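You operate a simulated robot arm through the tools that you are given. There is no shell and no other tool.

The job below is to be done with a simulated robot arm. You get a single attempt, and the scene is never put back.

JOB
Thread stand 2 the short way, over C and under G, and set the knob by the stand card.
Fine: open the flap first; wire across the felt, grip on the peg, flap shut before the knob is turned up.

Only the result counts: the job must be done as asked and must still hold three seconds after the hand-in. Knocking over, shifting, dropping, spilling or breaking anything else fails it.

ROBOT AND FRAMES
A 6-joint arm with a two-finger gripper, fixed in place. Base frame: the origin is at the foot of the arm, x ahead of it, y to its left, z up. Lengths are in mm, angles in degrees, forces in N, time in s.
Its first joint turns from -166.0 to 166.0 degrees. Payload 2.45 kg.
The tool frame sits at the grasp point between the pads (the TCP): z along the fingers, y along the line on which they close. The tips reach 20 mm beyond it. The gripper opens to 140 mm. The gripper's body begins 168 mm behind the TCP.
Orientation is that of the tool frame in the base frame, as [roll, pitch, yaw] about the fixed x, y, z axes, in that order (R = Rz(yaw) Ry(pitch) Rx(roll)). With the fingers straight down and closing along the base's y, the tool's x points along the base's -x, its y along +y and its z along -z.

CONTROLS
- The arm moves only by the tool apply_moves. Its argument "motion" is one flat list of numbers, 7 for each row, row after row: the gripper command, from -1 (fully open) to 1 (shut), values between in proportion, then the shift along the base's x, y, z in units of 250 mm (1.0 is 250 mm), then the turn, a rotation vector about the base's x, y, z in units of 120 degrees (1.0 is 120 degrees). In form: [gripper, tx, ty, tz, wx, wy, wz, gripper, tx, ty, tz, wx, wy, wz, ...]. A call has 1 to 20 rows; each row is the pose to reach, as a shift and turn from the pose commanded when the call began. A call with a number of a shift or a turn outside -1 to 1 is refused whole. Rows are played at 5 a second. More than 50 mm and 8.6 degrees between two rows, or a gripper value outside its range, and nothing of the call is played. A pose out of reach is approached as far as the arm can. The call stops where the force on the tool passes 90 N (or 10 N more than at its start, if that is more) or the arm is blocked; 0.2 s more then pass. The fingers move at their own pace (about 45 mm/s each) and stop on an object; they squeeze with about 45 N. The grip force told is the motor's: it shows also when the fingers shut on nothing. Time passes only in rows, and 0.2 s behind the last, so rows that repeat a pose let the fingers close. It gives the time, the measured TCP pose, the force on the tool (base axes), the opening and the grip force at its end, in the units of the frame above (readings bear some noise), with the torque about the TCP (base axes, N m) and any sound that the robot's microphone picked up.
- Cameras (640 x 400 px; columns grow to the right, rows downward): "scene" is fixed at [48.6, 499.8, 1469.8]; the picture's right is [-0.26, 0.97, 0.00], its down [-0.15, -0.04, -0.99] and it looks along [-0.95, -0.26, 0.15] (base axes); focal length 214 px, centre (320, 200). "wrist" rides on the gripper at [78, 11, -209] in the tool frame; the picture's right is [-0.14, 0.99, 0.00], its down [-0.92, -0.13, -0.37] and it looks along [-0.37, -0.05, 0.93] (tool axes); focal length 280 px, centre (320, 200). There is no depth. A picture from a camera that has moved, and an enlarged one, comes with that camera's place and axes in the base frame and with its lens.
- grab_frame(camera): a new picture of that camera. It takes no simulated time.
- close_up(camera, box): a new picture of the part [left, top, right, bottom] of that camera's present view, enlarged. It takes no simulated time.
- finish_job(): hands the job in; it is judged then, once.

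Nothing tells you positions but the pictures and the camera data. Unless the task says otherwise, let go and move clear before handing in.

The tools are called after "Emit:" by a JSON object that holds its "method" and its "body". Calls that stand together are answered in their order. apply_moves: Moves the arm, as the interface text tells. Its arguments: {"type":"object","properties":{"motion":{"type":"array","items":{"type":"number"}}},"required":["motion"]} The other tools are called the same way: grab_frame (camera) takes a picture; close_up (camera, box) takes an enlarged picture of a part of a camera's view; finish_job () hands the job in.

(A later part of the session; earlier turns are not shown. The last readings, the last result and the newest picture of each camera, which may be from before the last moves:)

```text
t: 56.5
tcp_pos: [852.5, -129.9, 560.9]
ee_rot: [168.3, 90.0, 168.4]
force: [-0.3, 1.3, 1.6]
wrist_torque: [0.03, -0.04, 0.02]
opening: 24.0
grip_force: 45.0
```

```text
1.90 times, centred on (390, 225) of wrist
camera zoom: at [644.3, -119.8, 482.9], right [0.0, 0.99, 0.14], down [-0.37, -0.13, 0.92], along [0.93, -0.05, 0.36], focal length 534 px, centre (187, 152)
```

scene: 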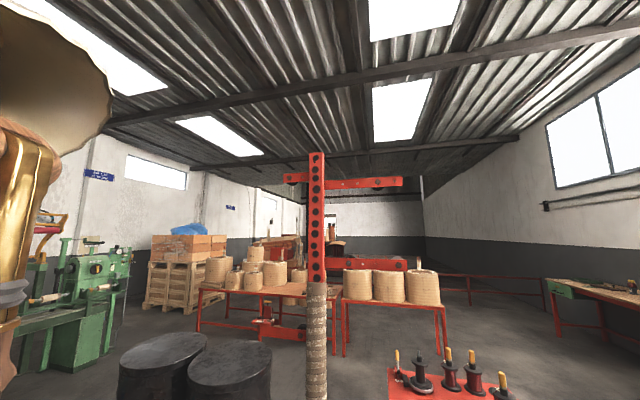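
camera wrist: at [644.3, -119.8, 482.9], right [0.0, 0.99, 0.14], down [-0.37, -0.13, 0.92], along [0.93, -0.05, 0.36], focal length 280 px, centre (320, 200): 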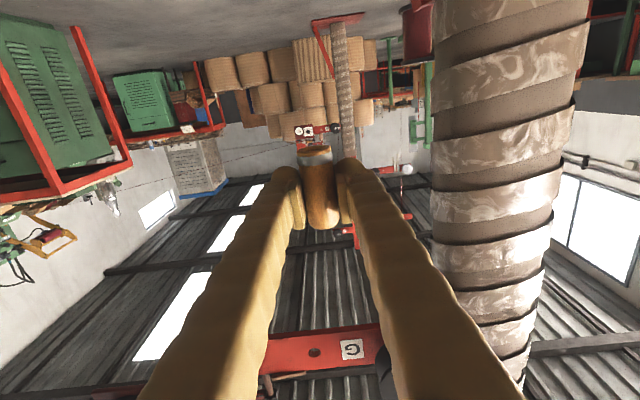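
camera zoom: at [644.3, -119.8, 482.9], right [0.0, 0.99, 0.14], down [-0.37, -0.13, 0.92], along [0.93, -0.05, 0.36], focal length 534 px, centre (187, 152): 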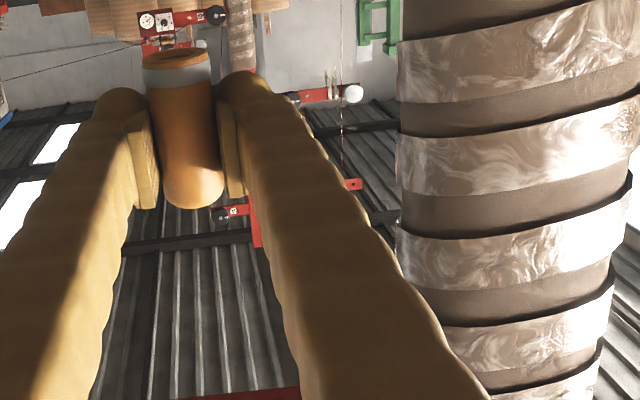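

Grip is at the lower position right of the wire-to-G tangent. Now I bring it to the groove plane and sweep -y under G, then up on its far side staying below the bar.

Emit:
{"method": "apply_moves", "body": {"motion": [1, 0.055, 0, 0, 0, 0, 0, 1, 0.107, 0, 0, 0, 0, 0, 1, 0.107, -0.1, 0, 0, 0, 0, 1, 0.107, -0.2, 0, 0, 0, 0, 1, 0.107, -0.3, 0, 0, 0, 0, 1, 0.107, -0.3, 0, 0, 0, 0]}}

Emit:
{"method": "grab_frame", "body": {"camera": "wrist"}}

```text
t: 57.9
tcp_pos: [880.7, -206.4, 561.3]
ee_rot: [161.0, 89.9, 161.3]
force: [0.1, 1.1, 1.7]
wrist_torque: [0.04, -0.02, 0.01]
opening: 24.0
grip_force: 45.2
```

```text
taken
camera wrist: at [672.5, -194.8, 483.4], right [0.0, 0.99, 0.14], down [-0.37, -0.13, 0.92], along [0.93, -0.05, 0.36], focal length 280 px, centre (320, 200)
```

wrist: 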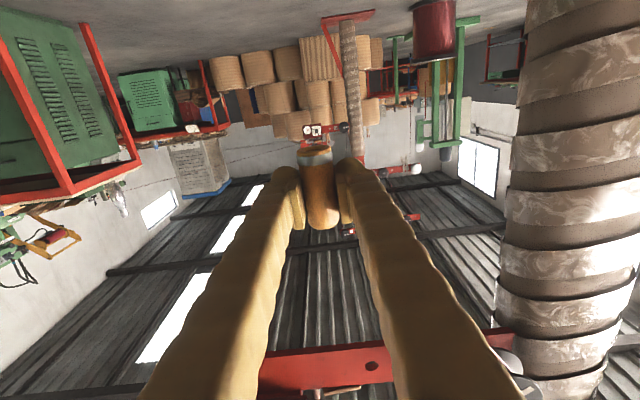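

Emit:
{"method": "apply_moves", "body": {"motion": [1, 0, 0.01, 0.17, 0, 0, 0, 1, 0, 0.02, 0.34, 0, 0, 0, 1, 0, 0.02, 0.5, 0, 0, 0, 1, 0, 0.02, 0.5, 0, 0, 0]}}

Emit:
{"method": "grab_frame", "body": {"camera": "wrist"}}

Emit:
{"method": "close_up", "body": {"camera": "wrist", "box": [330, 150, 560, 330]}}

```text
t: 58.9
tcp_pos: [879.7, -202.3, 686.7]
ee_rot: [164.6, 89.8, 164.5]
force: [-0.2, -0.2, 0.0]
wrist_torque: [0.03, 0.0, -0.01]
opening: 24.2
grip_force: 45.0
```

```text
taken
camera wrist: at [671.3, -191.2, 609.0], right [0.0, 0.99, 0.14], down [-0.37, -0.13, 0.92], along [0.93, -0.05, 0.36], focal length 280 px, centre (320, 200)
```

wrist: 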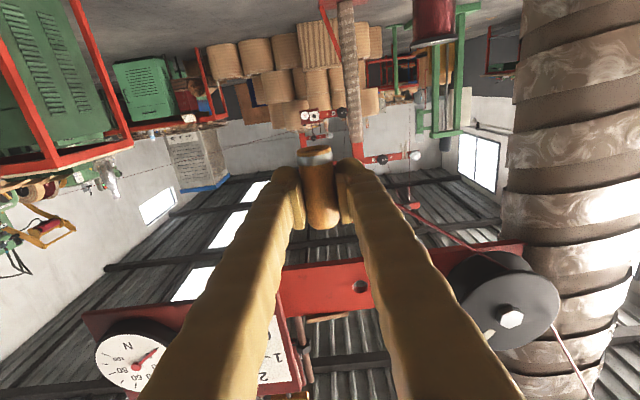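

```text
2.22 times, centred on (445, 240) of wrist
camera zoom: at [671.3, -191.2, 609.0], right [0.0, 0.99, 0.14], down [-0.37, -0.13, 0.92], along [0.93, -0.05, 0.36], focal length 623 px, centre (42, 111)
```

zoom: 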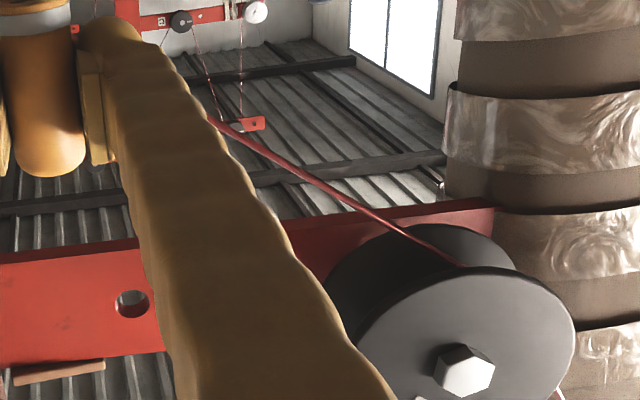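

The wire runs under G, seated between its flanges. Now I back off the bar slightly and rise on G's -y side to above shelf height.

Emit:
{"method": "apply_moves", "body": {"motion": [1, -0.075, 0.065, 0, 0, 0, 0, 1, -0.075, 0.065, 0.16, 0, 0, 0, 1, -0.075, 0.065, 0.32, 0, 0, 0, 1, -0.075, 0.065, 0.48, 0, 0, 0, 1, -0.075, 0.065, 0.64, 0, 0, 0, 1, -0.075, 0.065, 0.8, 0, 0, 0, 1, -0.075, 0.065, 0.96, 0, 0, 0]}}

Emit:
{"method": "grab_frame", "body": {"camera": "wrist"}}

```text
t: 60.5
tcp_pos: [860.9, -185.6, 924.2]
ee_rot: [150.2, 89.9, 150.1]
force: [0.2, 1.3, -0.8]
wrist_torque: [0.01, -0.01, 0.0]
opening: 24.2
grip_force: 45.1
```

```text
taken
camera wrist: at [652.7, -175.6, 846.7], right [0.0, 0.99, 0.14], down [-0.37, -0.13, 0.92], along [0.93, -0.05, 0.36], focal length 280 px, centre (320, 200)
```

wrist: 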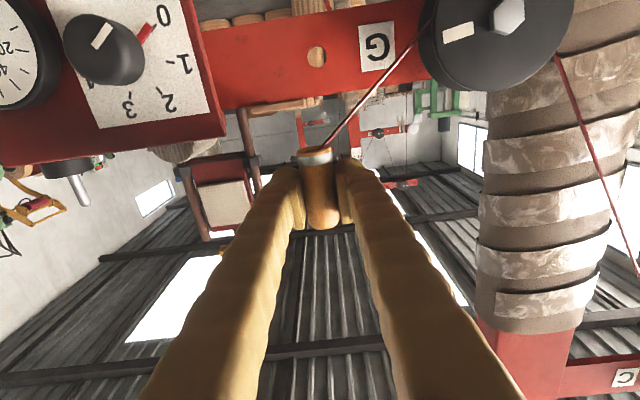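

The wire passes C, then under G, up to the hand, and the flap is still open. I'll rise to clear the peg and felt, then carry the grip left to just above the peg.

Emit:
{"method": "apply_moves", "body": {"motion": [1, 0, 0, 0.09, 0, 0, 0, 1, 0, 0, 0.18, 0, 0, 0, 1, 0, -0.16, 0.18, 0, 0, 0, 1, 0, -0.32, 0.18, 0, 0, 0, 1, 0, -0.48, 0.18, 0, 0, 0, 1, 0, -0.64, 0.18, 0, 0, 0, 1, 0, -0.785, 0.18, 0, 0, 0, 1, 0, -0.785, 0.18, 0, 0, 0]}}

Emit:
{"method": "grab_frame", "body": {"camera": "wrist"}}

Emit:
{"method": "close_up", "body": {"camera": "wrist", "box": [260, 60, 420, 220]}}

```text
t: 62.3
tcp_pos: [860.8, -381.3, 969.0]
ee_rot: [-2.7, 90.0, -2.5]
force: [-0.8, 1.6, -1.2]
wrist_torque: [0.02, 0.0, 0.04]
opening: 24.1
grip_force: 45.4
```

```text
taken
camera wrist: at [652.3, -371.3, 890.9], right [0.0, 0.99, 0.14], down [-0.37, -0.13, 0.92], along [0.93, -0.05, 0.36], focal length 280 px, centre (320, 200)
```

wrist: 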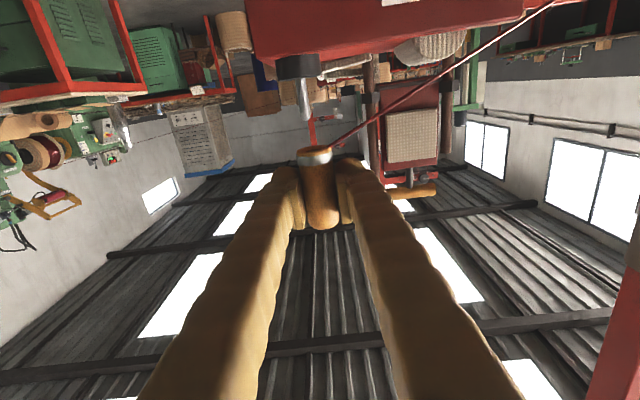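

```text
2.50 times, centred on (340, 140) of wrist
camera zoom: at [652.3, -371.3, 890.9], right [0.0, 0.99, 0.14], down [-0.37, -0.13, 0.92], along [0.93, -0.05, 0.36], focal length 701 px, centre (270, 350)
```

zoom: 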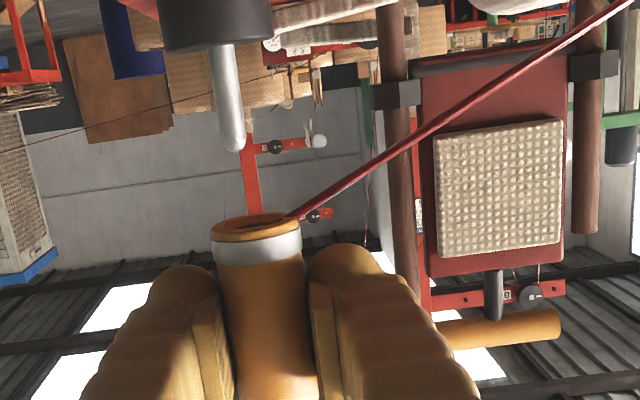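

The view from below shows the grip's open end just above the peg pin, offset only a few millimetres, and the wire crossing from G. I'll zoom in to align precisely.

Emit:
{"method": "close_up", "body": {"camera": "wrist", "box": [285, 85, 355, 170]}}

Emit:
{"method": "close_up", "body": {"camera": "wrist", "box": [290, 120, 360, 240]}}

```text
4.71 times, centred on (320, 128) of wrist
camera zoom: at [652.3, -371.3, 890.9], right [0.0, 0.99, 0.14], down [-0.37, -0.13, 0.92], along [0.93, -0.05, 0.36], focal length 1320 px, centre (320, 541)
```

zoom: 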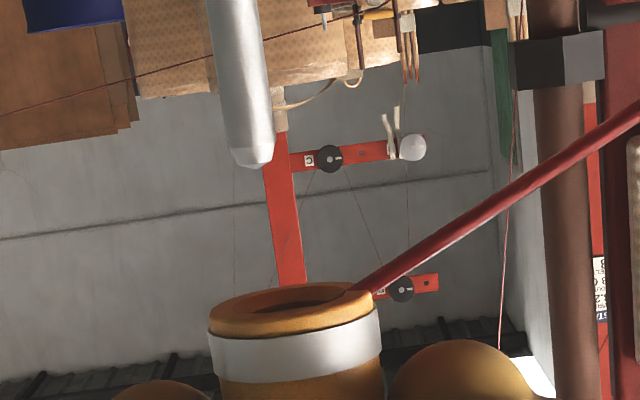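

```text
3.33 times, centred on (325, 180) of wrist
camera zoom: at [652.3, -371.3, 890.9], right [0.0, 0.99, 0.14], down [-0.37, -0.13, 0.92], along [0.93, -0.05, 0.36], focal length 935 px, centre (303, 267)
```

zoom: 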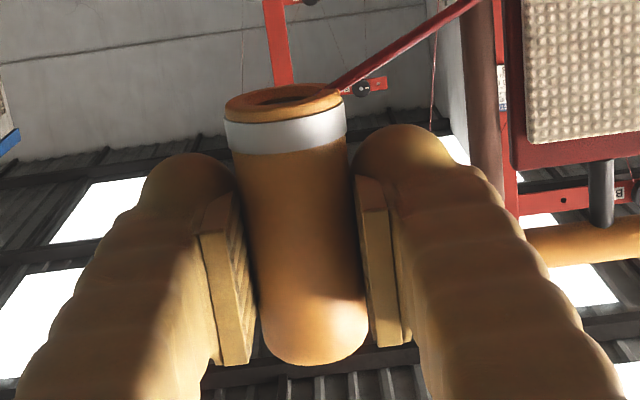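

The pin (8 mm) should enter the grip's roughly 17 mm bore; I need about 2.5–3 mm more toward -y. I'll shift that and lower 20 mm, then check again.

Emit:
{"method": "apply_moves", "body": {"motion": [1, 0, -0.011, -0.02, 0, 0, 0, 1, 0, -0.011, -0.05, 0, 0, 0, 1, 0, -0.011, -0.08, 0, 0, 0, 1, 0, -0.011, -0.08, 0, 0, 0]}}

Emit:
{"method": "close_up", "body": {"camera": "wrist", "box": [285, 85, 355, 170]}}

Emit:
{"method": "close_up", "body": {"camera": "wrist", "box": [260, 60, 420, 220]}}

```text
t: 63.3
tcp_pos: [859.8, -383.6, 949.8]
ee_rot: [-32.9, 89.9, -33.0]
force: [0.0, -0.2, -0.4]
wrist_torque: [0.01, 0.0, -0.03]
opening: 24.0
grip_force: 45.6
```

```text
4.71 times, centred on (320, 128) of wrist
camera zoom: at [652.7, -373.1, 871.7], right [0.0, 0.99, 0.14], down [-0.37, -0.13, 0.92], along [0.93, -0.05, 0.36], focal length 1320 px, centre (320, 541)
```

zoom: 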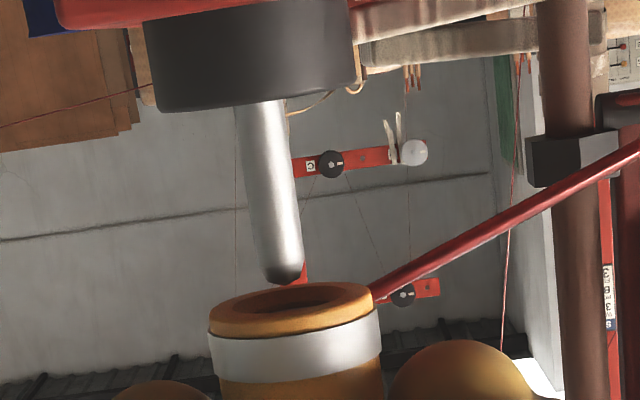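

```text
2.50 times, centred on (340, 140) of wrist
camera zoom: at [652.7, -373.1, 871.7], right [0.0, 0.99, 0.14], down [-0.37, -0.13, 0.92], along [0.93, -0.05, 0.36], focal length 701 px, centre (270, 350)
```

zoom: 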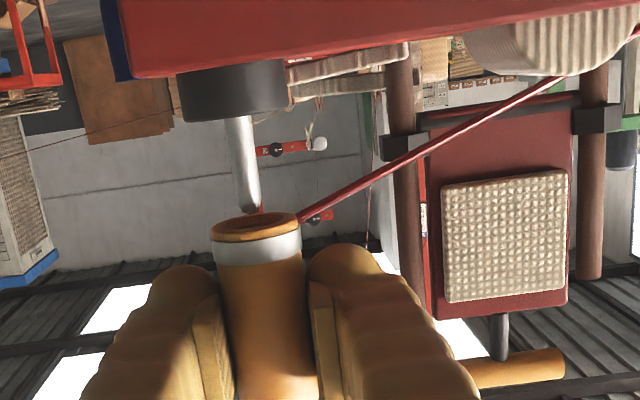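

Sideways alignment is now within about a millimetre. I'll lower 5 mm so the pin tip just enters, and check both force and how it looks.

Emit:
{"method": "apply_moves", "body": {"motion": [1, 0, 0, -0.01, 0, 0, 0, 1, 0, 0, -0.02, 0, 0, 0, 1, 0, 0, -0.02, 0, 0, 0]}}

Emit:
{"method": "close_up", "body": {"camera": "wrist", "box": [295, 120, 345, 160]}}

```text
t: 64.1
tcp_pos: [862.2, -383.6, 945.5]
ee_rot: [-33.5, 90.0, -33.5]
force: [19.9, -1.2, 12.9]
wrist_torque: [-0.09, -0.93, 0.02]
opening: 24.1
grip_force: 45.2
```

```text
10.00 times, centred on (320, 140) of wrist
camera zoom: at [653.9, -373.0, 867.5], right [0.0, 0.99, 0.14], down [-0.37, -0.13, 0.92], along [0.93, -0.05, 0.37], focal length 2804 px, centre (320, 800)
```

zoom: 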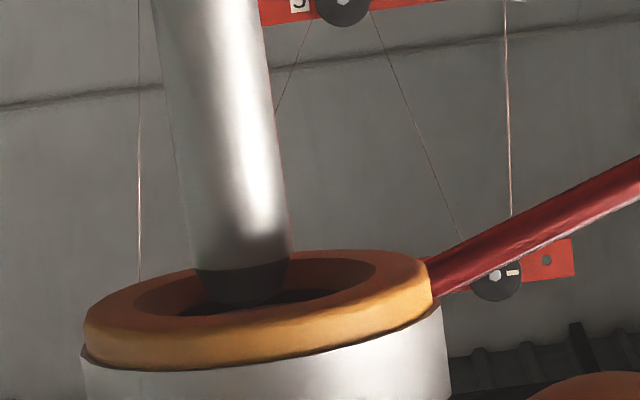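

Contact: the pin pushes the grip toward +x (20 N), meaning the pin sits too far +x in the funnel mouth. I'll shift the grip +x by 4 mm to relieve it.

Emit:
{"method": "apply_moves", "body": {"motion": [1, 0.008, 0, 0, 0, 0, 0, 1, 0.016, 0, 0, 0, 0, 0, 1, 0.016, 0, 0, 0, 0, 0]}}

Emit:
{"method": "close_up", "body": {"camera": "wrist", "box": [295, 120, 345, 160]}}

```text
t: 64.9
tcp_pos: [865.8, -383.7, 944.2]
ee_rot: [153.5, 89.9, 153.5]
force: [1.0, 0.5, 0.0]
wrist_torque: [0.01, 0.02, 0.01]
opening: 24.2
grip_force: 44.9
```

```text
10.00 times, centred on (320, 140) of wrist
camera zoom: at [657.5, -372.8, 866.6], right [0.0, 0.99, 0.14], down [-0.37, -0.13, 0.92], along [0.93, -0.05, 0.36], focal length 2804 px, centre (320, 800)
```

zoom: 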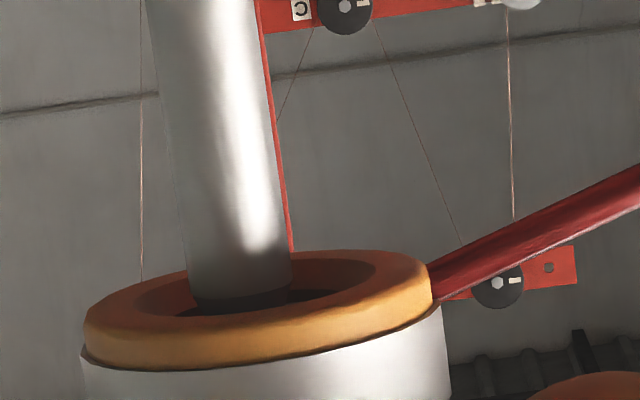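

Force dropped to zero with the pin inside the bore. Lowering on in small steps.

Emit:
{"method": "apply_moves", "body": {"motion": [1, 0.004, 0, -0.012, 0, 0, 0, 1, 0.004, 0, -0.024, 0, 0, 0, 1, 0.004, 0, -0.036, 0, 0, 0, 1, 0.004, 0, -0.036, 0, 0, 0]}}

Emit:
{"method": "close_up", "body": {"camera": "wrist", "box": [295, 100, 345, 160]}}

```text
t: 65.9
tcp_pos: [866.2, -383.6, 934.0]
ee_rot: [164.6, 89.9, 164.5]
force: [0.8, -0.6, -0.8]
wrist_torque: [0.03, -0.01, 0.03]
opening: 24.1
grip_force: 45.0
```

```text
6.67 times, centred on (320, 130) of wrist
camera zoom: at [658.2, -372.7, 857.7], right [0.0, 0.99, 0.14], down [-0.37, -0.13, 0.92], along [0.93, -0.05, 0.36], focal length 1869 px, centre (320, 667)
```

zoom: 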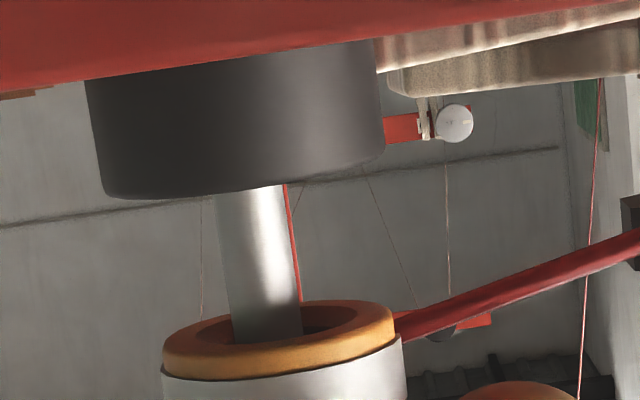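

Emit:
{"method": "apply_moves", "body": {"motion": [1, 0, 0, -0.012, 0, 0, 0, 1, 0, 0, -0.024, 0, 0, 0, 1, 0, 0, -0.036, 0, 0, 0, 1, 0, 0, -0.036, 0, 0, 0]}}

Emit:
{"method": "close_up", "body": {"camera": "wrist", "box": [295, 100, 345, 160]}}

```text
t: 66.9
tcp_pos: [867.2, -384.4, 928.4]
ee_rot: [152.3, 89.8, 152.3]
force: [0.4, 0.0, 0.4]
wrist_torque: [-0.01, -0.01, -0.02]
opening: 24.1
grip_force: 44.7
```

```text
6.67 times, centred on (320, 130) of wrist
camera zoom: at [658.4, -372.2, 849.3], right [0.0, 0.99, 0.14], down [-0.37, -0.13, 0.92], along [0.93, -0.05, 0.36], focal length 1869 px, centre (320, 667)
```

zoom: 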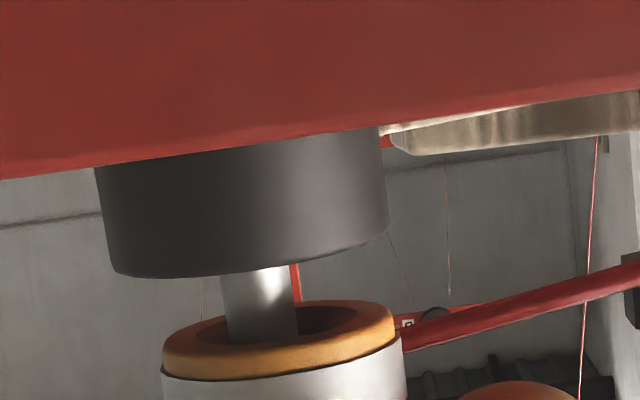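

About 5 mm remain to the peg's shoulder. Lowering the rest gently.

Emit:
{"method": "apply_moves", "body": {"motion": [1, 0, 0, -0.008, 0, 0, 0, 1, 0, 0, -0.016, 0, 0, 0, 1, 0, 0, -0.02, 0, 0, 0, 1, 0, 0, -0.02, 0, 0, 0]}}

Emit:
{"method": "close_up", "body": {"camera": "wrist", "box": [285, 90, 355, 170]}}

```text
t: 67.9
tcp_pos: [866.6, -382.9, 921.4]
ee_rot: [153.1, 89.8, 153.1]
force: [0.5, 0.3, -0.6]
wrist_torque: [-0.01, 0.01, -0.01]
opening: 24.2
grip_force: 44.6
```

```text
5.00 times, centred on (320, 130) of wrist
camera zoom: at [658.3, -372.8, 844.4], right [0.0, 0.99, 0.14], down [-0.37, -0.13, 0.92], along [0.93, -0.05, 0.36], focal length 1402 px, centre (320, 550)
```

zoom: 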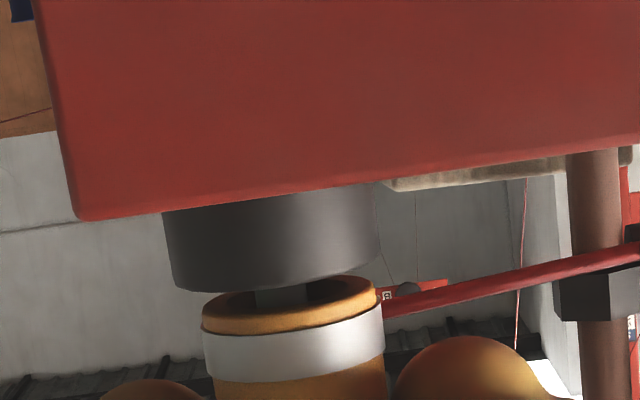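

Emit:
{"method": "apply_moves", "body": {"motion": [1, 0, 0, -0.006, 0, 0, 0, 1, 0, 0, -0.012, 0, 0, 0, 1, 0, 0, -0.012, 0, 0, 0]}}

Emit:
{"method": "close_up", "body": {"camera": "wrist", "box": [285, 90, 355, 170]}}

Emit:
{"method": "grab_frame", "body": {"camera": "wrist"}}

```text
t: 68.7
tcp_pos: [867.9, -383.7, 918.8]
ee_rot: [154.3, 89.9, 154.3]
force: [0.1, -0.5, -1.1]
wrist_torque: [-0.01, 0.0, -0.01]
opening: 24.0
grip_force: 45.1
```

```text
5.00 times, centred on (320, 130) of wrist
camera zoom: at [658.0, -372.7, 841.1], right [0.0, 0.99, 0.14], down [-0.37, -0.13, 0.92], along [0.93, -0.05, 0.36], focal length 1402 px, centre (320, 550)
```

zoom: 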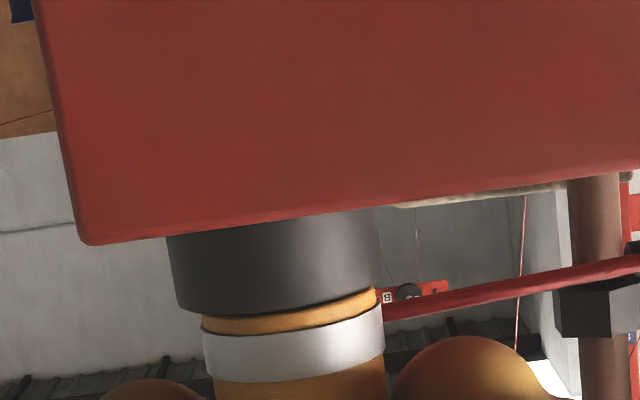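

```text
taken
camera wrist: at [658.0, -372.7, 841.1], right [0.0, 0.99, 0.14], down [-0.37, -0.13, 0.92], along [0.93, -0.05, 0.36], focal length 280 px, centre (320, 200)
```

wrist: 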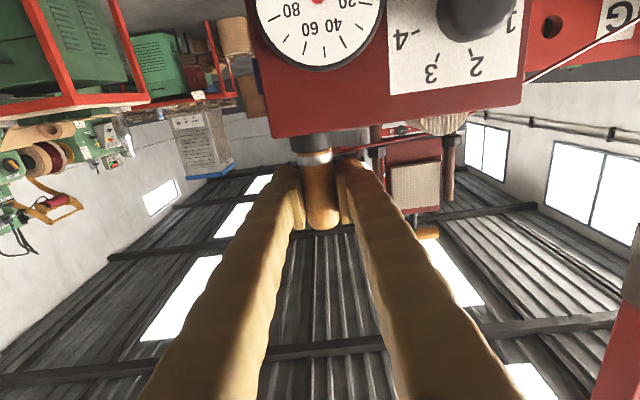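

The grip's end is practically at the peg's shoulder. One more millimetre to feel contact, then I release.

Emit:
{"method": "apply_moves", "body": {"motion": [1, 0, 0, -0.005, 0, 0, 0, 1, 0, 0, -0.005, 0, 0, 0]}}

```text
t: 69.3
tcp_pos: [865.9, -382.9, 918.9]
ee_rot: [143.4, 89.9, 143.4]
force: [-0.5, -0.6, 5.3]
wrist_torque: [-0.03, 0.01, -0.03]
opening: 24.1
grip_force: 45.0
```

Seated (5 N contact). Opening the fingers just enough and backing straight out.

Emit:
{"method": "apply_moves", "body": {"motion": [0.6, 0, 0, 0.004, 0, 0, 0, 0.4, 0, 0, 0.004, 0, 0, 0, 0.3, 0, 0, 0.004, 0, 0, 0, 0.3, 0, 0, 0.004, 0, 0, 0]}}

Emit:
{"method": "close_up", "body": {"camera": "wrist", "box": [240, 60, 480, 240]}}

```text
t: 70.3
tcp_pos: [865.6, -383.0, 918.5]
ee_rot: [155.9, 89.8, 155.9]
force: [0.6, -0.1, -0.4]
wrist_torque: [-0.01, 0.0, 0.01]
opening: 48.9
grip_force: 0.0
```

```text
2.22 times, centred on (360, 150) of wrist
camera zoom: at [657.7, -372.4, 840.7], right [0.0, 0.99, 0.14], down [-0.37, -0.13, 0.92], along [0.93, -0.05, 0.36], focal length 623 px, centre (231, 311)
```

zoom: 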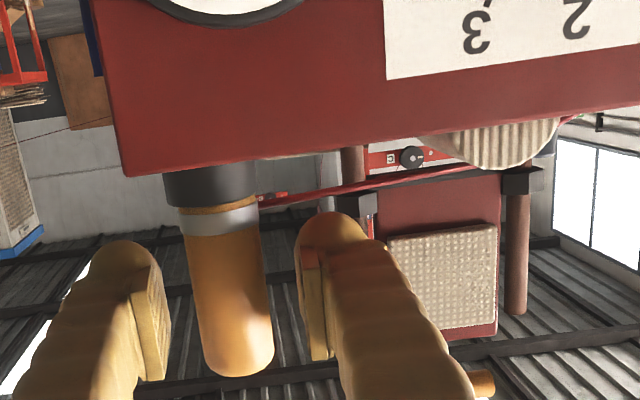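

The grip stands on the peg and the wire lies over the felt's crown. Backing out along -x.

Emit:
{"method": "apply_moves", "body": {"motion": [0.3, -0.08, 0, 0, 0, 0, 0, 0.3, -0.2, 0, 0, 0, 0, 0, 0.3, -0.32, 0, 0, 0, 0, 0, 0, -0.44, 0.1, 0.1, 0, 0, 0, 0, -0.44, 0.25, 0.2, 0, 0, 0, 0, -0.44, 0.38, 0.3, 0, 0, 0, 0, -0.44, 0.38, 0.3, 0, 0, 0]}}

Emit:
{"method": "grab_frame", "body": {"camera": "wrist"}}

Emit:
{"method": "close_up", "body": {"camera": "wrist", "box": [120, 0, 480, 200]}}

```text
t: 71.9
tcp_pos: [755.5, -288.1, 993.4]
ee_rot: [156.9, 89.9, 156.8]
force: [-0.2, 0.8, 0.5]
wrist_torque: [-0.01, 0.0, 0.03]
opening: 70.0
grip_force: 0.0
```

```text
taken
camera wrist: at [547.6, -276.8, 914.7], right [0.0, 0.99, 0.14], down [-0.37, -0.13, 0.92], along [0.93, -0.05, 0.36], focal length 280 px, centre (320, 200)
```

wrist: 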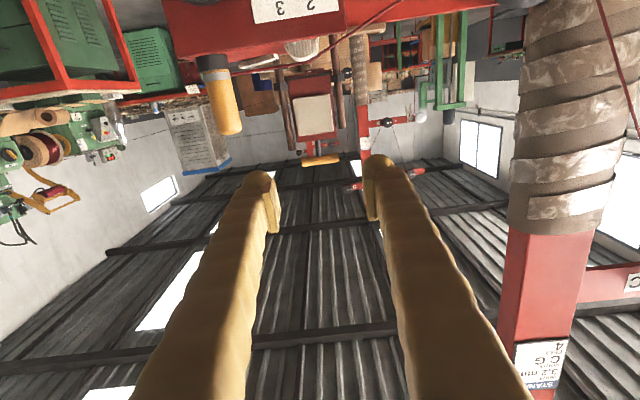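

```text
1.78 times, centred on (300, 100) of wrist
camera zoom: at [547.6, -276.8, 914.7], right [0.0, 0.99, 0.14], down [-0.37, -0.13, 0.92], along [0.93, -0.05, 0.36], focal length 498 px, centre (356, 378)
```

zoom: 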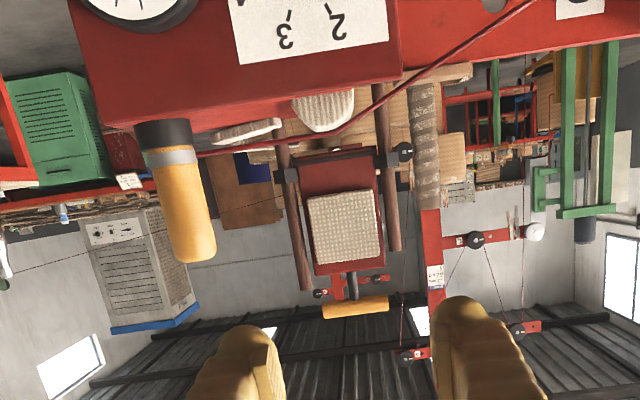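

Everything threaded: C, G, felt, peg. Now I'll bring the tool upright again above the open flap, fingers closing along x, to shut it.

Emit:
{"method": "apply_moves", "body": {"motion": [0, 0, 0, 0.06, 0, 0.068, 0, 0, 0, 0, 0.12, 0, 0.136, 0, 0, 0, 0, 0.18, 0, 0.2045, 0, 0, 0, 0, 0.24, 0, 0.2727, 0, 0, 0, 0, 0.3, 0, 0.341, 0, 0, 0, 0, 0.36, 0, 0.409, 0, 0, 0, 0, 0.42, 0, 0.477, 0, 0, 0, 0, 0.48, 0, 0.5455, 0, 0, 0, 0, 0.54, 0, 0.6136, 0, 0, 0, 0, 0.6, 0, 0.682, 0, 0, 0, 0, 0.66, 0, 0.75, 0, 0, 0, 0, 0.66, 0, 0.75, 0]}}

Emit:
{"method": "apply_moves", "body": {"motion": [0, 0.03, 0, 0, 0, 0, -0.068, 0, 0.06, 0, 0, 0, 0, -0.136, 0, 0.09, 0, 0, 0, 0, -0.2045, 0, 0.12, 0, 0, 0, 0, -0.2727, 0, 0.15, 0, 0, 0, 0, -0.341, 0, 0.18, 0, 0, 0, 0, -0.409, 0, 0.21, 0, 0, 0, 0, -0.477, 0, 0.24, 0, 0, 0, 0, -0.5455, 0, 0.27, 0, 0, 0, 0, -0.6136, 0, 0.3, 0, 0, 0, 0, -0.682, 0, 0.33, 0, 0, 0, 0, -0.75, 0, 0.33, 0, 0, 0, 0, -0.75]}}

Emit:
{"method": "grab_frame", "body": {"camera": "wrist"}}

Emit:
{"method": "close_up", "body": {"camera": "wrist", "box": [270, 40, 470, 220]}}

```text
t: 74.5
tcp_pos: [750.5, -284.1, 1139.4]
ee_rot: [167.4, 8.2, 179.1]
force: [-0.2, 0.1, -0.4]
wrist_torque: [0.0, 0.01, 0.0]
opening: 70.0
grip_force: 0.0
out of reach, approached as far as the arm can: row 9, 10, 11, 12
```

```text
t: 77.1
tcp_pos: [775.3, -280.0, 1139.2]
ee_rot: [165.8, 8.5, 153.8]
force: [0.6, 0.1, -0.2]
wrist_torque: [0.0, -0.01, 0.0]
opening: 70.0
grip_force: 0.3
out of reach, approached as far as the arm can: row 3, 4, 5, 6, 7, 8, 9, 10, 11, 12
```

```text
taken
camera wrist: at [661.9, -267.8, 1331.1], right [0.51, 0.82, 0.26], down [0.68, -0.57, 0.46], along [0.52, -0.06, -0.85], focal length 280 px, centre (320, 200)
```

wrist: 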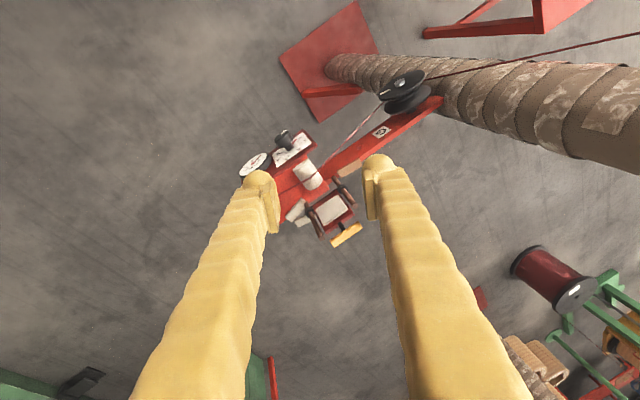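

```text
2.22 times, centred on (370, 130) of wrist
camera zoom: at [661.9, -267.8, 1331.1], right [0.51, 0.82, 0.26], down [0.68, -0.57, 0.46], along [0.52, -0.06, -0.85], focal length 623 px, centre (209, 356)
```

zoom: 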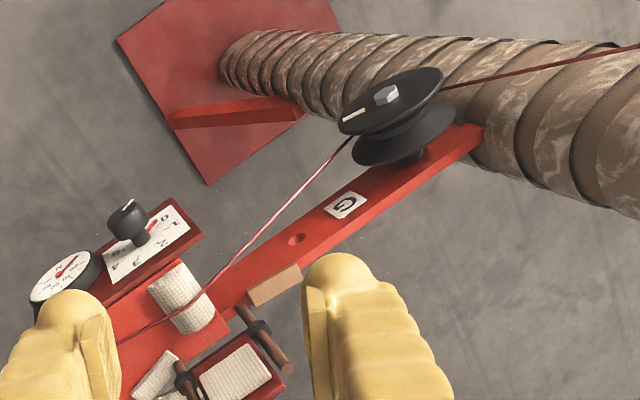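

The wrist hit a joint limit turning that way. The gripper is symmetric, so I'll instead turn the other way (+116°) to put the fingers across x.

Emit:
{"method": "apply_moves", "body": {"motion": [0, 0, 0, 0.02, -0.0117, -0.0002, 0.068, 0, 0, 0, 0.04, -0.0234, -0.0004, 0.136, 0, 0, 0, 0.06, -0.035, -0.0006, 0.204, 0, 0, 0, 0.08, -0.0467, -0.0009, 0.2719, 0, 0, 0, 0.1, -0.0584, -0.0011, 0.3399, 0, 0, 0, 0.12, -0.0701, -0.0013, 0.4079, 0, 0, 0, 0.12, -0.0818, -0.0015, 0.4759, 0, 0, 0, 0.12, -0.0934, -0.0017, 0.5439, 0, 0, 0, 0.12, -0.1051, -0.0019, 0.6119, 0, 0, 0, 0.12, -0.1168, -0.0021, 0.6799, 0, 0, 0, 0.12, -0.1285, -0.0024, 0.7478, 0, 0, 0, 0.12, -0.1401, -0.0026, 0.8158, 0, 0, 0, 0.12, -0.1518, -0.0028, 0.8838, 0, 0, 0, 0.12, -0.1635, -0.003, 0.9518, 0, 0, 0, 0.12, -0.1635, -0.003, 0.9518]}}

Emit:
{"method": "grab_frame", "body": {"camera": "wrist"}}

```text
t: 80.3
tcp_pos: [770.1, -276.9, 1150.8]
ee_rot: [-171.6, 12.8, -89.0]
force: [0.3, -0.3, 0.7]
wrist_torque: [0.01, -0.04, -0.01]
opening: 70.3
grip_force: 0.0
out of reach, approached as far as the arm can: row 4, 5, 6, 7, 8, 9, 10, 11, 12, 13, 14, 15
```

```text
taken
camera wrist: at [731.5, -398.4, 1334.7], right [-0.98, 0.15, -0.11], down [0.06, 0.81, 0.58], along [0.18, 0.56, -0.81], focal length 280 px, centre (320, 200)
```

wrist: 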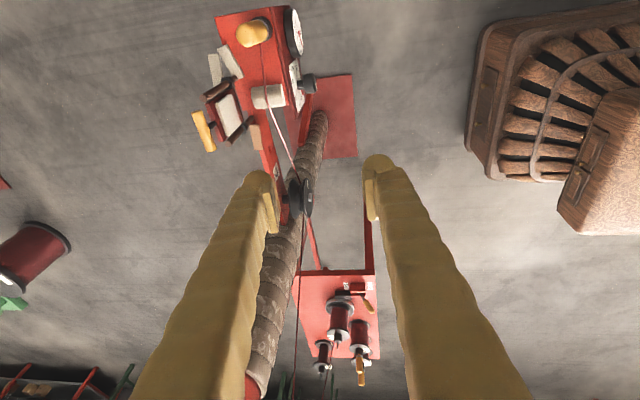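

In this wrist configuration the tool stays tilted about 14°, but that tilt lies mostly along the bar's own direction, so it may still serve. I'll move above the flap's bar and see how well the pose is held there.

Emit:
{"method": "apply_moves", "body": {"motion": [0, 0.17, -0.01, -0.02, 0, 0, 0, 0, 0.34, -0.02, -0.04, 0, 0, 0, 0, 0.51, -0.03, -0.06, 0, 0, 0, 0, 0.67, -0.04, -0.08, 0, 0, 0, 0, 0.67, -0.04, -0.08, 0, 0, 0]}}

Emit:
{"method": "grab_frame", "body": {"camera": "wrist"}}

Emit:
{"method": "close_up", "body": {"camera": "wrist", "box": [230, 80, 410, 260]}}

```text
t: 81.5
tcp_pos: [938.2, -288.6, 1132.5]
ee_rot: [-171.4, 13.3, -89.0]
force: [-0.5, 0.3, 0.4]
wrist_torque: [0.0, 0.01, 0.0]
opening: 69.8
grip_force: 0.1
```

```text
taken
camera wrist: at [898.3, -411.9, 1313.9], right [-0.98, 0.15, -0.11], down [0.06, 0.81, 0.58], along [0.18, 0.57, -0.8], focal length 280 px, centre (320, 200)
```

wrist: 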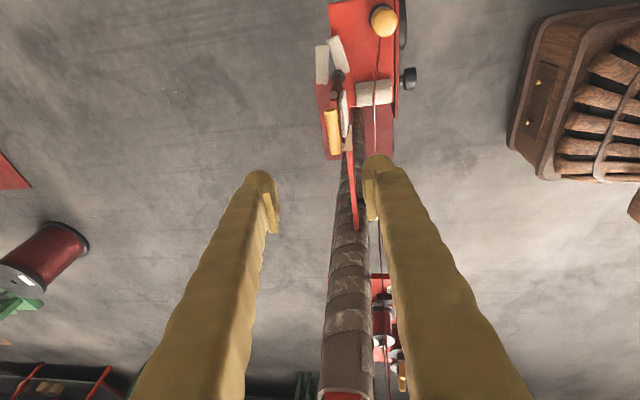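

```text
2.22 times, centred on (320, 170) of wrist
camera zoom: at [898.3, -411.9, 1313.9], right [-0.98, 0.15, -0.11], down [0.06, 0.81, 0.58], along [0.18, 0.57, -0.8], focal length 623 px, centre (320, 267)
```

zoom: 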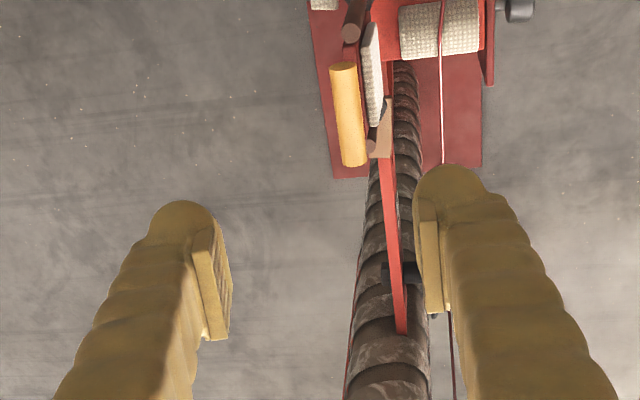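

The pose holds here, so with the longer reach I'll try removing the remaining tilt.

Emit:
{"method": "apply_moves", "body": {"motion": [0, 0, 0, 0, -0.055, 0.035, 0, 0, 0, 0, 0, -0.111, 0.07, 0, 0, 0, 0, 0, -0.111, 0.07, 0]}}

```text
t: 82.3
tcp_pos: [937.0, -288.5, 1132.1]
ee_rot: [-171.3, 13.3, -89.0]
force: [-0.3, -1.5, -0.2]
wrist_torque: [0.0, 0.01, 0.0]
opening: 69.9
grip_force: 0.1
out of reach, approached as far as the arm can: row 1, 2, 3
```

It can't, so I'll use this slightly tilted pose; the bar lies in the pad plane anyway. The bar measures (937, -292, 1014), so I'll descend around it.

Emit:
{"method": "apply_moves", "body": {"motion": [0, 0, -0.004, -0.11, 0, 0, 0, 0, -0.002, -0.008, -0.22, 0, 0, 0, 0, -0.002, -0.015, -0.33, 0, 0, 0, 0, -0.002, -0.015, -0.434, 0, 0, 0, 0, -0.002, -0.015, -0.434, 0, 0, 0]}}

Emit:
{"method": "close_up", "body": {"camera": "wrist", "box": [230, 80, 410, 260]}}

```text
t: 83.5
tcp_pos: [936.7, -291.3, 1021.3]
ee_rot: [-171.3, 13.3, -89.1]
force: [0.4, -0.1, -0.1]
wrist_torque: [0.02, 0.01, -0.02]
opening: 70.0
grip_force: 0.2
```

```text
2.22 times, centred on (320, 170) of wrist
camera zoom: at [897.4, -414.3, 1204.7], right [-0.98, 0.15, -0.11], down [0.06, 0.81, 0.58], along [0.18, 0.57, -0.8], focal length 623 px, centre (320, 267)
```

zoom: 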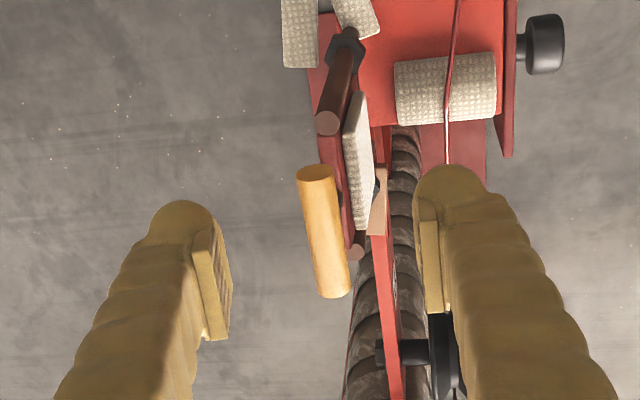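

Emit:
{"method": "apply_moves", "body": {"motion": [0.5, 0, 0, 0, 0, 0, 0, 0.74, 0, 0, 0, 0, 0, 0, 0.74, 0, 0, 0, 0, 0, 0, 0.74, 0, 0, 0, 0, 0, 0]}}

Emit:
{"method": "close_up", "body": {"camera": "wrist", "box": [230, 80, 410, 260]}}

```text
t: 84.5
tcp_pos: [936.7, -290.2, 1023.2]
ee_rot: [-171.3, 13.3, -88.9]
force: [0.0, -0.2, 0.6]
wrist_torque: [0.01, 0.03, 0.03]
opening: 18.3
grip_force: 0.0
```

```text
2.22 times, centred on (320, 170) of wrist
camera zoom: at [897.4, -414.3, 1205.1], right [-0.98, 0.15, -0.11], down [0.06, 0.81, 0.58], along [0.18, 0.57, -0.8], focal length 623 px, centre (320, 267)
```

zoom: 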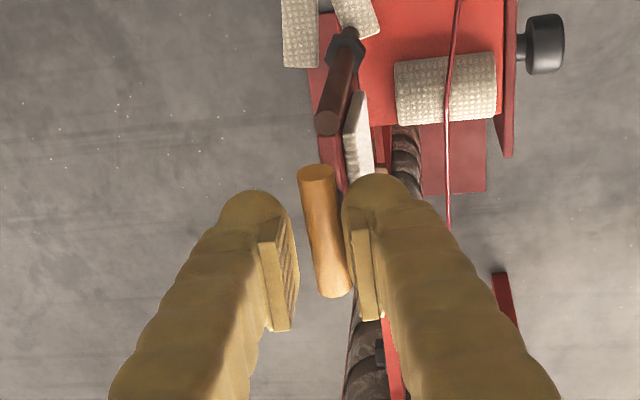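

The bar is caged with no force. Now I swing the flap forward and down along its arc, tool turning with it — first half.

Emit:
{"method": "apply_moves", "body": {"motion": [0.74, -0.064, 0, -0.0028, 0, -0.0567, 0, 0.74, -0.1268, 0, -0.0148, 0, -0.1133, 0, 0.74, -0.1884, 0, -0.0348, 0, -0.169, 0, 0.74, -0.2468, 0, -0.0632, 0, -0.226, 0, 0.74, -0.3004, 0, -0.0988, 0, -0.2825, 0, 0.74, -0.3496, 0, -0.1424, 0, -0.339, 0, 0.74, -0.3496, 0, -0.1424, 0, -0.339, 0]}}

Emit:
{"method": "grab_frame", "body": {"camera": "wrist"}}

Emit:
{"method": "close_up", "body": {"camera": "wrist", "box": [230, 80, 410, 260]}}

```text
t: 86.1
tcp_pos: [849.9, -289.7, 988.0]
ee_rot: [-130.0, 9.4, -80.5]
force: [-1.7, 0.7, 0.5]
wrist_torque: [-0.02, 0.04, -0.01]
opening: 18.6
grip_force: 0.5
```

```text
taken
camera wrist: at [701.0, -413.3, 1098.9], right [-0.67, 0.15, -0.73], down [-0.34, 0.81, 0.48], along [0.66, 0.57, -0.49], focal length 280 px, centre (320, 200)
```

wrist: 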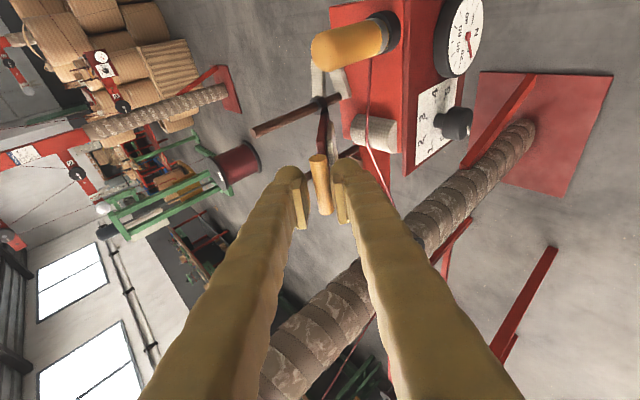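

```text
2.22 times, centred on (320, 170) of wrist
camera zoom: at [701.0, -413.3, 1098.9], right [-0.67, 0.15, -0.73], down [-0.34, 0.81, 0.48], along [0.66, 0.57, -0.49], focal length 623 px, centre (320, 267)
```

zoom: 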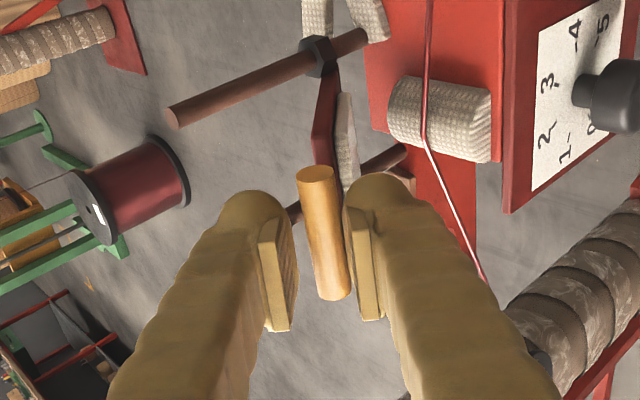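

The flap comes forward smoothly and the wire lies over the felt's crown. Continuing down to near closed.

Emit:
{"method": "apply_moves", "body": {"motion": [0.74, -0.0424, 0, -0.0492, 0, -0.0567, 0, 0.74, -0.0776, 0, -0.1036, 0, -0.1133, 0, 0.74, -0.1056, 0, -0.1624, 0, -0.169, 0, 0.74, -0.1252, 0, -0.2236, 0, -0.226, 0, 0.74, -0.1252, 0, -0.2236, 0, -0.226, 0]}}

Emit:
{"method": "close_up", "body": {"camera": "wrist", "box": [200, 40, 440, 260]}}

```text
t: 87.3
tcp_pos: [818.9, -290.2, 931.6]
ee_rot: [-103.1, 4.1, -77.4]
force: [0.5, -0.5, -0.1]
wrist_torque: [0.02, 0.01, -0.01]
opening: 19.0
grip_force: 0.5
```

```text
1.82 times, centred on (320, 150) of wrist
camera zoom: at [636.8, -414.0, 962.8], right [-0.26, 0.15, -0.95], down [-0.52, 0.81, 0.27], along [0.81, 0.57, -0.14], focal length 510 px, centre (320, 291)
```

zoom: 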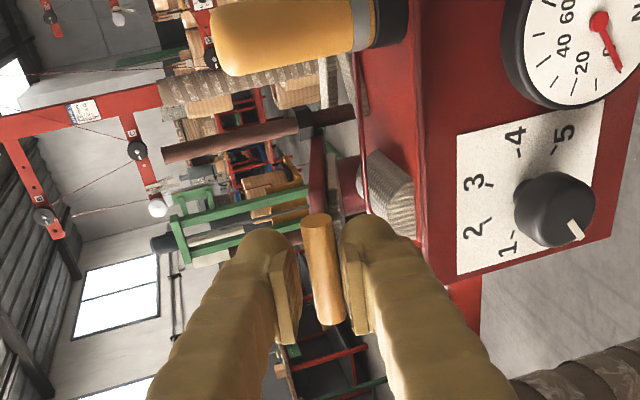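

Emit:
{"method": "apply_moves", "body": {"motion": [0.74, -0.0112, 0, -0.064, 0, -0.0558, 0, 0.74, -0.0132, 0, -0.118, 0, -0.1042, 0, 0.74, -0.0132, 0, -0.118, 0, -0.1042, 0]}}

Emit:
{"method": "close_up", "body": {"camera": "wrist", "box": [200, 40, 440, 260]}}

```text
t: 88.1
tcp_pos: [814.0, -291.0, 902.5]
ee_rot: [-91.0, 1.2, -76.6]
force: [-0.3, -0.3, -2.1]
wrist_torque: [0.03, -0.01, 0.03]
opening: 18.9
grip_force: 0.4
```

```text
1.82 times, centred on (320, 150) of wrist
camera zoom: at [629.7, -413.3, 892.8], right [-0.05, 0.15, -0.99], down [-0.57, 0.81, 0.15], along [0.82, 0.57, 0.04], focal length 510 px, centre (320, 291)
```

zoom: 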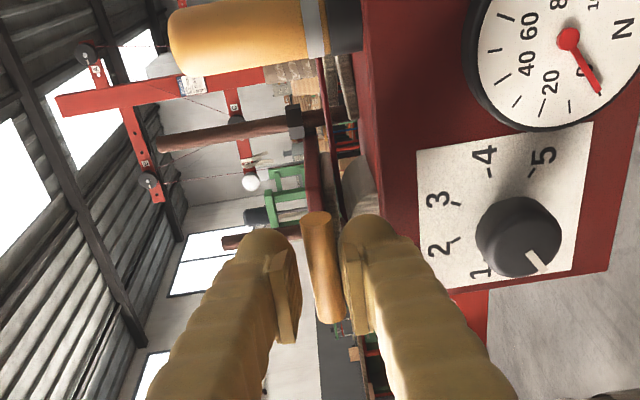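

The flap is almost down, resting lightly on the lower finger. I'll lower in small steps until it rests and then press it lightly.

Emit:
{"method": "apply_moves", "body": {"motion": [0.74, 0, 0, -0.01, 0, 0, 0, 0.74, 0, 0, -0.02, 0, 0, 0, 0.74, 0, 0, -0.02, 0, 0, 0]}}

Emit:
{"method": "apply_moves", "body": {"motion": [0.74, 0, 0, -0.01, 0, 0, 0, 0.74, 0, 0, -0.016, 0, 0, 0, 0.74, 0, 0, -0.016, 0, 0, 0]}}

Emit:
{"method": "close_up", "body": {"camera": "wrist", "box": [200, 40, 440, 260]}}

```text
t: 88.9
tcp_pos: [814.0, -289.9, 898.5]
ee_rot: [-91.0, 1.2, -76.7]
force: [-0.1, 0.8, 0.8]
wrist_torque: [-0.02, 0.01, 0.03]
opening: 18.3
grip_force: 0.0
```

```text
t: 89.7
tcp_pos: [814.2, -289.4, 894.0]
ee_rot: [-91.0, 1.3, -76.7]
force: [-0.3, 2.8, 5.9]
wrist_torque: [-0.01, -0.12, 0.02]
opening: 22.0
grip_force: 3.1
```

```text
1.82 times, centred on (320, 150) of wrist
camera zoom: at [629.9, -413.4, 884.3], right [-0.05, 0.15, -0.99], down [-0.57, 0.81, 0.15], along [0.82, 0.57, 0.04], focal length 510 px, centre (320, 291)
```

zoom: 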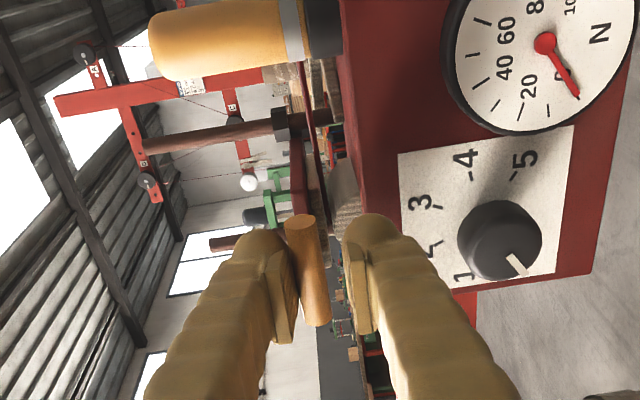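

The flap is shut (6 N press on the bar, bar back at its original z≈899). Releasing and backing off.

Emit:
{"method": "apply_moves", "body": {"motion": [0.6, 0, 0, 0.016, 0, 0, 0, 0.2, 0, 0, 0.016, 0, 0, 0, 0.1, -0.06, 0, 0.016, 0, 0, 0, 0.1, -0.16, 0, 0.016, 0, 0, 0, 0.1, -0.28, 0, 0.016, 0, 0, 0, 0.1, -0.4, -0.05, 0.016, 0, 0, 0, 0.1, -0.4, -0.05, 0.016, 0, 0, 0]}}

Emit:
{"method": "grab_frame", "body": {"camera": "wrist"}}

Emit:
{"method": "close_up", "body": {"camera": "wrist", "box": [250, 40, 470, 240]}}

```text
t: 91.3
tcp_pos: [715.0, -302.1, 899.1]
ee_rot: [-91.0, 1.3, -76.7]
force: [0.1, -0.7, -0.8]
wrist_torque: [-0.02, -0.01, 0.03]
opening: 63.2
grip_force: 0.1
```

```text
taken
camera wrist: at [529.6, -426.1, 889.8], right [-0.05, 0.15, -0.99], down [-0.57, 0.81, 0.15], along [0.82, 0.57, 0.04], focal length 280 px, centre (320, 200)
```

wrist: 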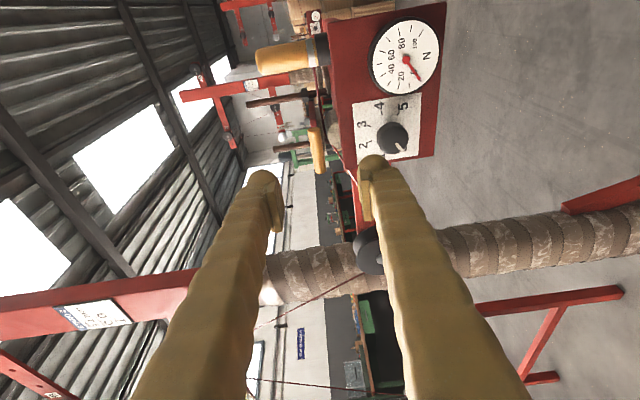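

```text
2.00 times, centred on (360, 140) of wrist
camera zoom: at [529.6, -426.1, 889.8], right [-0.05, 0.15, -0.99], down [-0.57, 0.81, 0.15], along [0.82, 0.57, 0.04], focal length 561 px, centre (240, 320)
```

zoom: 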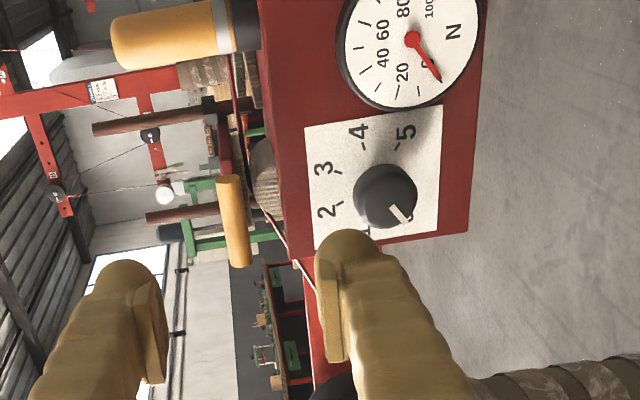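

The flap is shut with the wire under it, and the grip stands on the peg. Next the knob: I'll square the tool to +x and line up in front of it.

Emit:
{"method": "apply_moves", "body": {"motion": [0, 0.05, 0.015, -0.09, -0.0028, -0.002, -0.028, 0, 0.09, 0.03, -0.18, -0.0055, -0.004, -0.0555, 0, 0.135, 0.042, -0.27, -0.0083, -0.006, -0.0833, 0, 0.18, 0.054, -0.368, -0.011, -0.008, -0.111, 0, 0.18, 0.054, -0.368, -0.011, -0.008, -0.111]}}

Emit:
{"method": "grab_frame", "body": {"camera": "wrist"}}

Emit:
{"method": "close_up", "body": {"camera": "wrist", "box": [240, 80, 420, 260]}}

```text
t: 92.5
tcp_pos: [759.3, -289.0, 805.7]
ee_rot: [-90.2, -0.2, -90.1]
force: [-0.2, -0.1, 0.4]
wrist_torque: [-0.02, 0.0, 0.03]
opening: 70.2
grip_force: 0.0
```

```text
taken
camera wrist: at [550.5, -366.7, 795.4], right [0.0, 0.13, -0.99], down [-0.37, 0.92, 0.13], along [0.93, 0.36, 0.05], focal length 280 px, centre (320, 200)
```

wrist: 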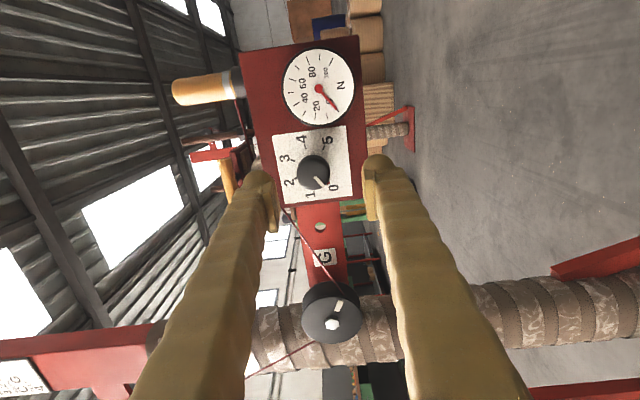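

```text
2.22 times, centred on (330, 170) of wrist
camera zoom: at [550.5, -366.7, 795.4], right [0.0, 0.13, -0.99], down [-0.37, 0.92, 0.13], along [0.93, 0.36, 0.05], focal length 623 px, centre (298, 267)
```

zoom: 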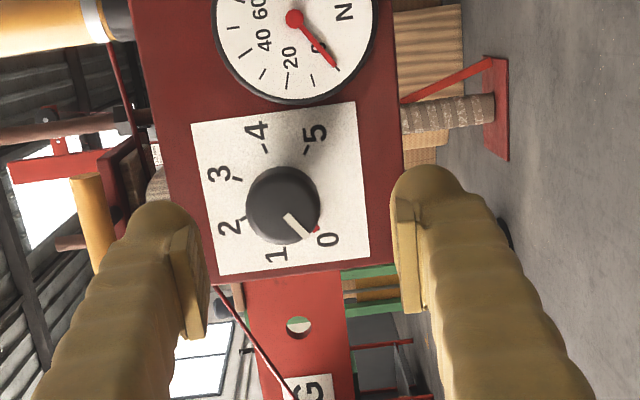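

The view shows pointer at 0 and the scale running clockwise to 5. The knob's axis is about 6.7 mm higher and 2 mm toward -y than my tool axis; I'll correct while moving closer.

Emit:
{"method": "apply_moves", "body": {"motion": [0.1, 0.04, -0.004, 0.013, 0, 0, 0, 0.2, 0.1, -0.008, 0.027, 0, 0, 0, 0.2, 0.16, -0.008, 0.027, 0, 0, 0, 0.2, 0.16, -0.008, 0.027, 0, 0, 0]}}

Emit:
{"method": "close_up", "body": {"camera": "wrist", "box": [240, 100, 400, 260]}}

```text
t: 93.5
tcp_pos: [798.1, -291.6, 811.9]
ee_rot: [-90.2, -0.1, -90.1]
force: [-0.1, -0.1, -0.4]
wrist_torque: [0.03, 0.0, 0.0]
opening: 56.1
grip_force: 0.0
```

```text
2.50 times, centred on (320, 180) of wrist
camera zoom: at [589.7, -369.3, 802.4], right [0.0, 0.14, -0.99], down [-0.37, 0.92, 0.13], along [0.93, 0.36, 0.05], focal length 701 px, centre (320, 250)
```

zoom: 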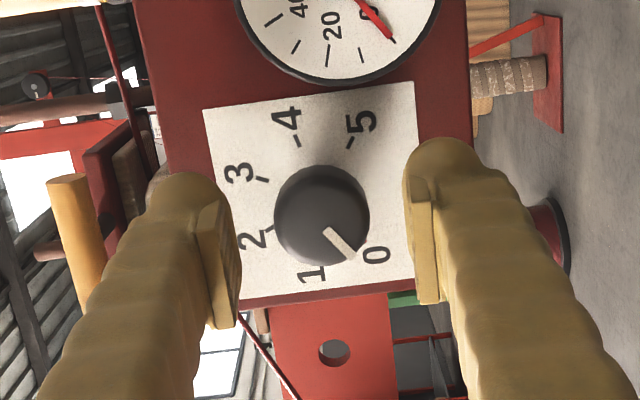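

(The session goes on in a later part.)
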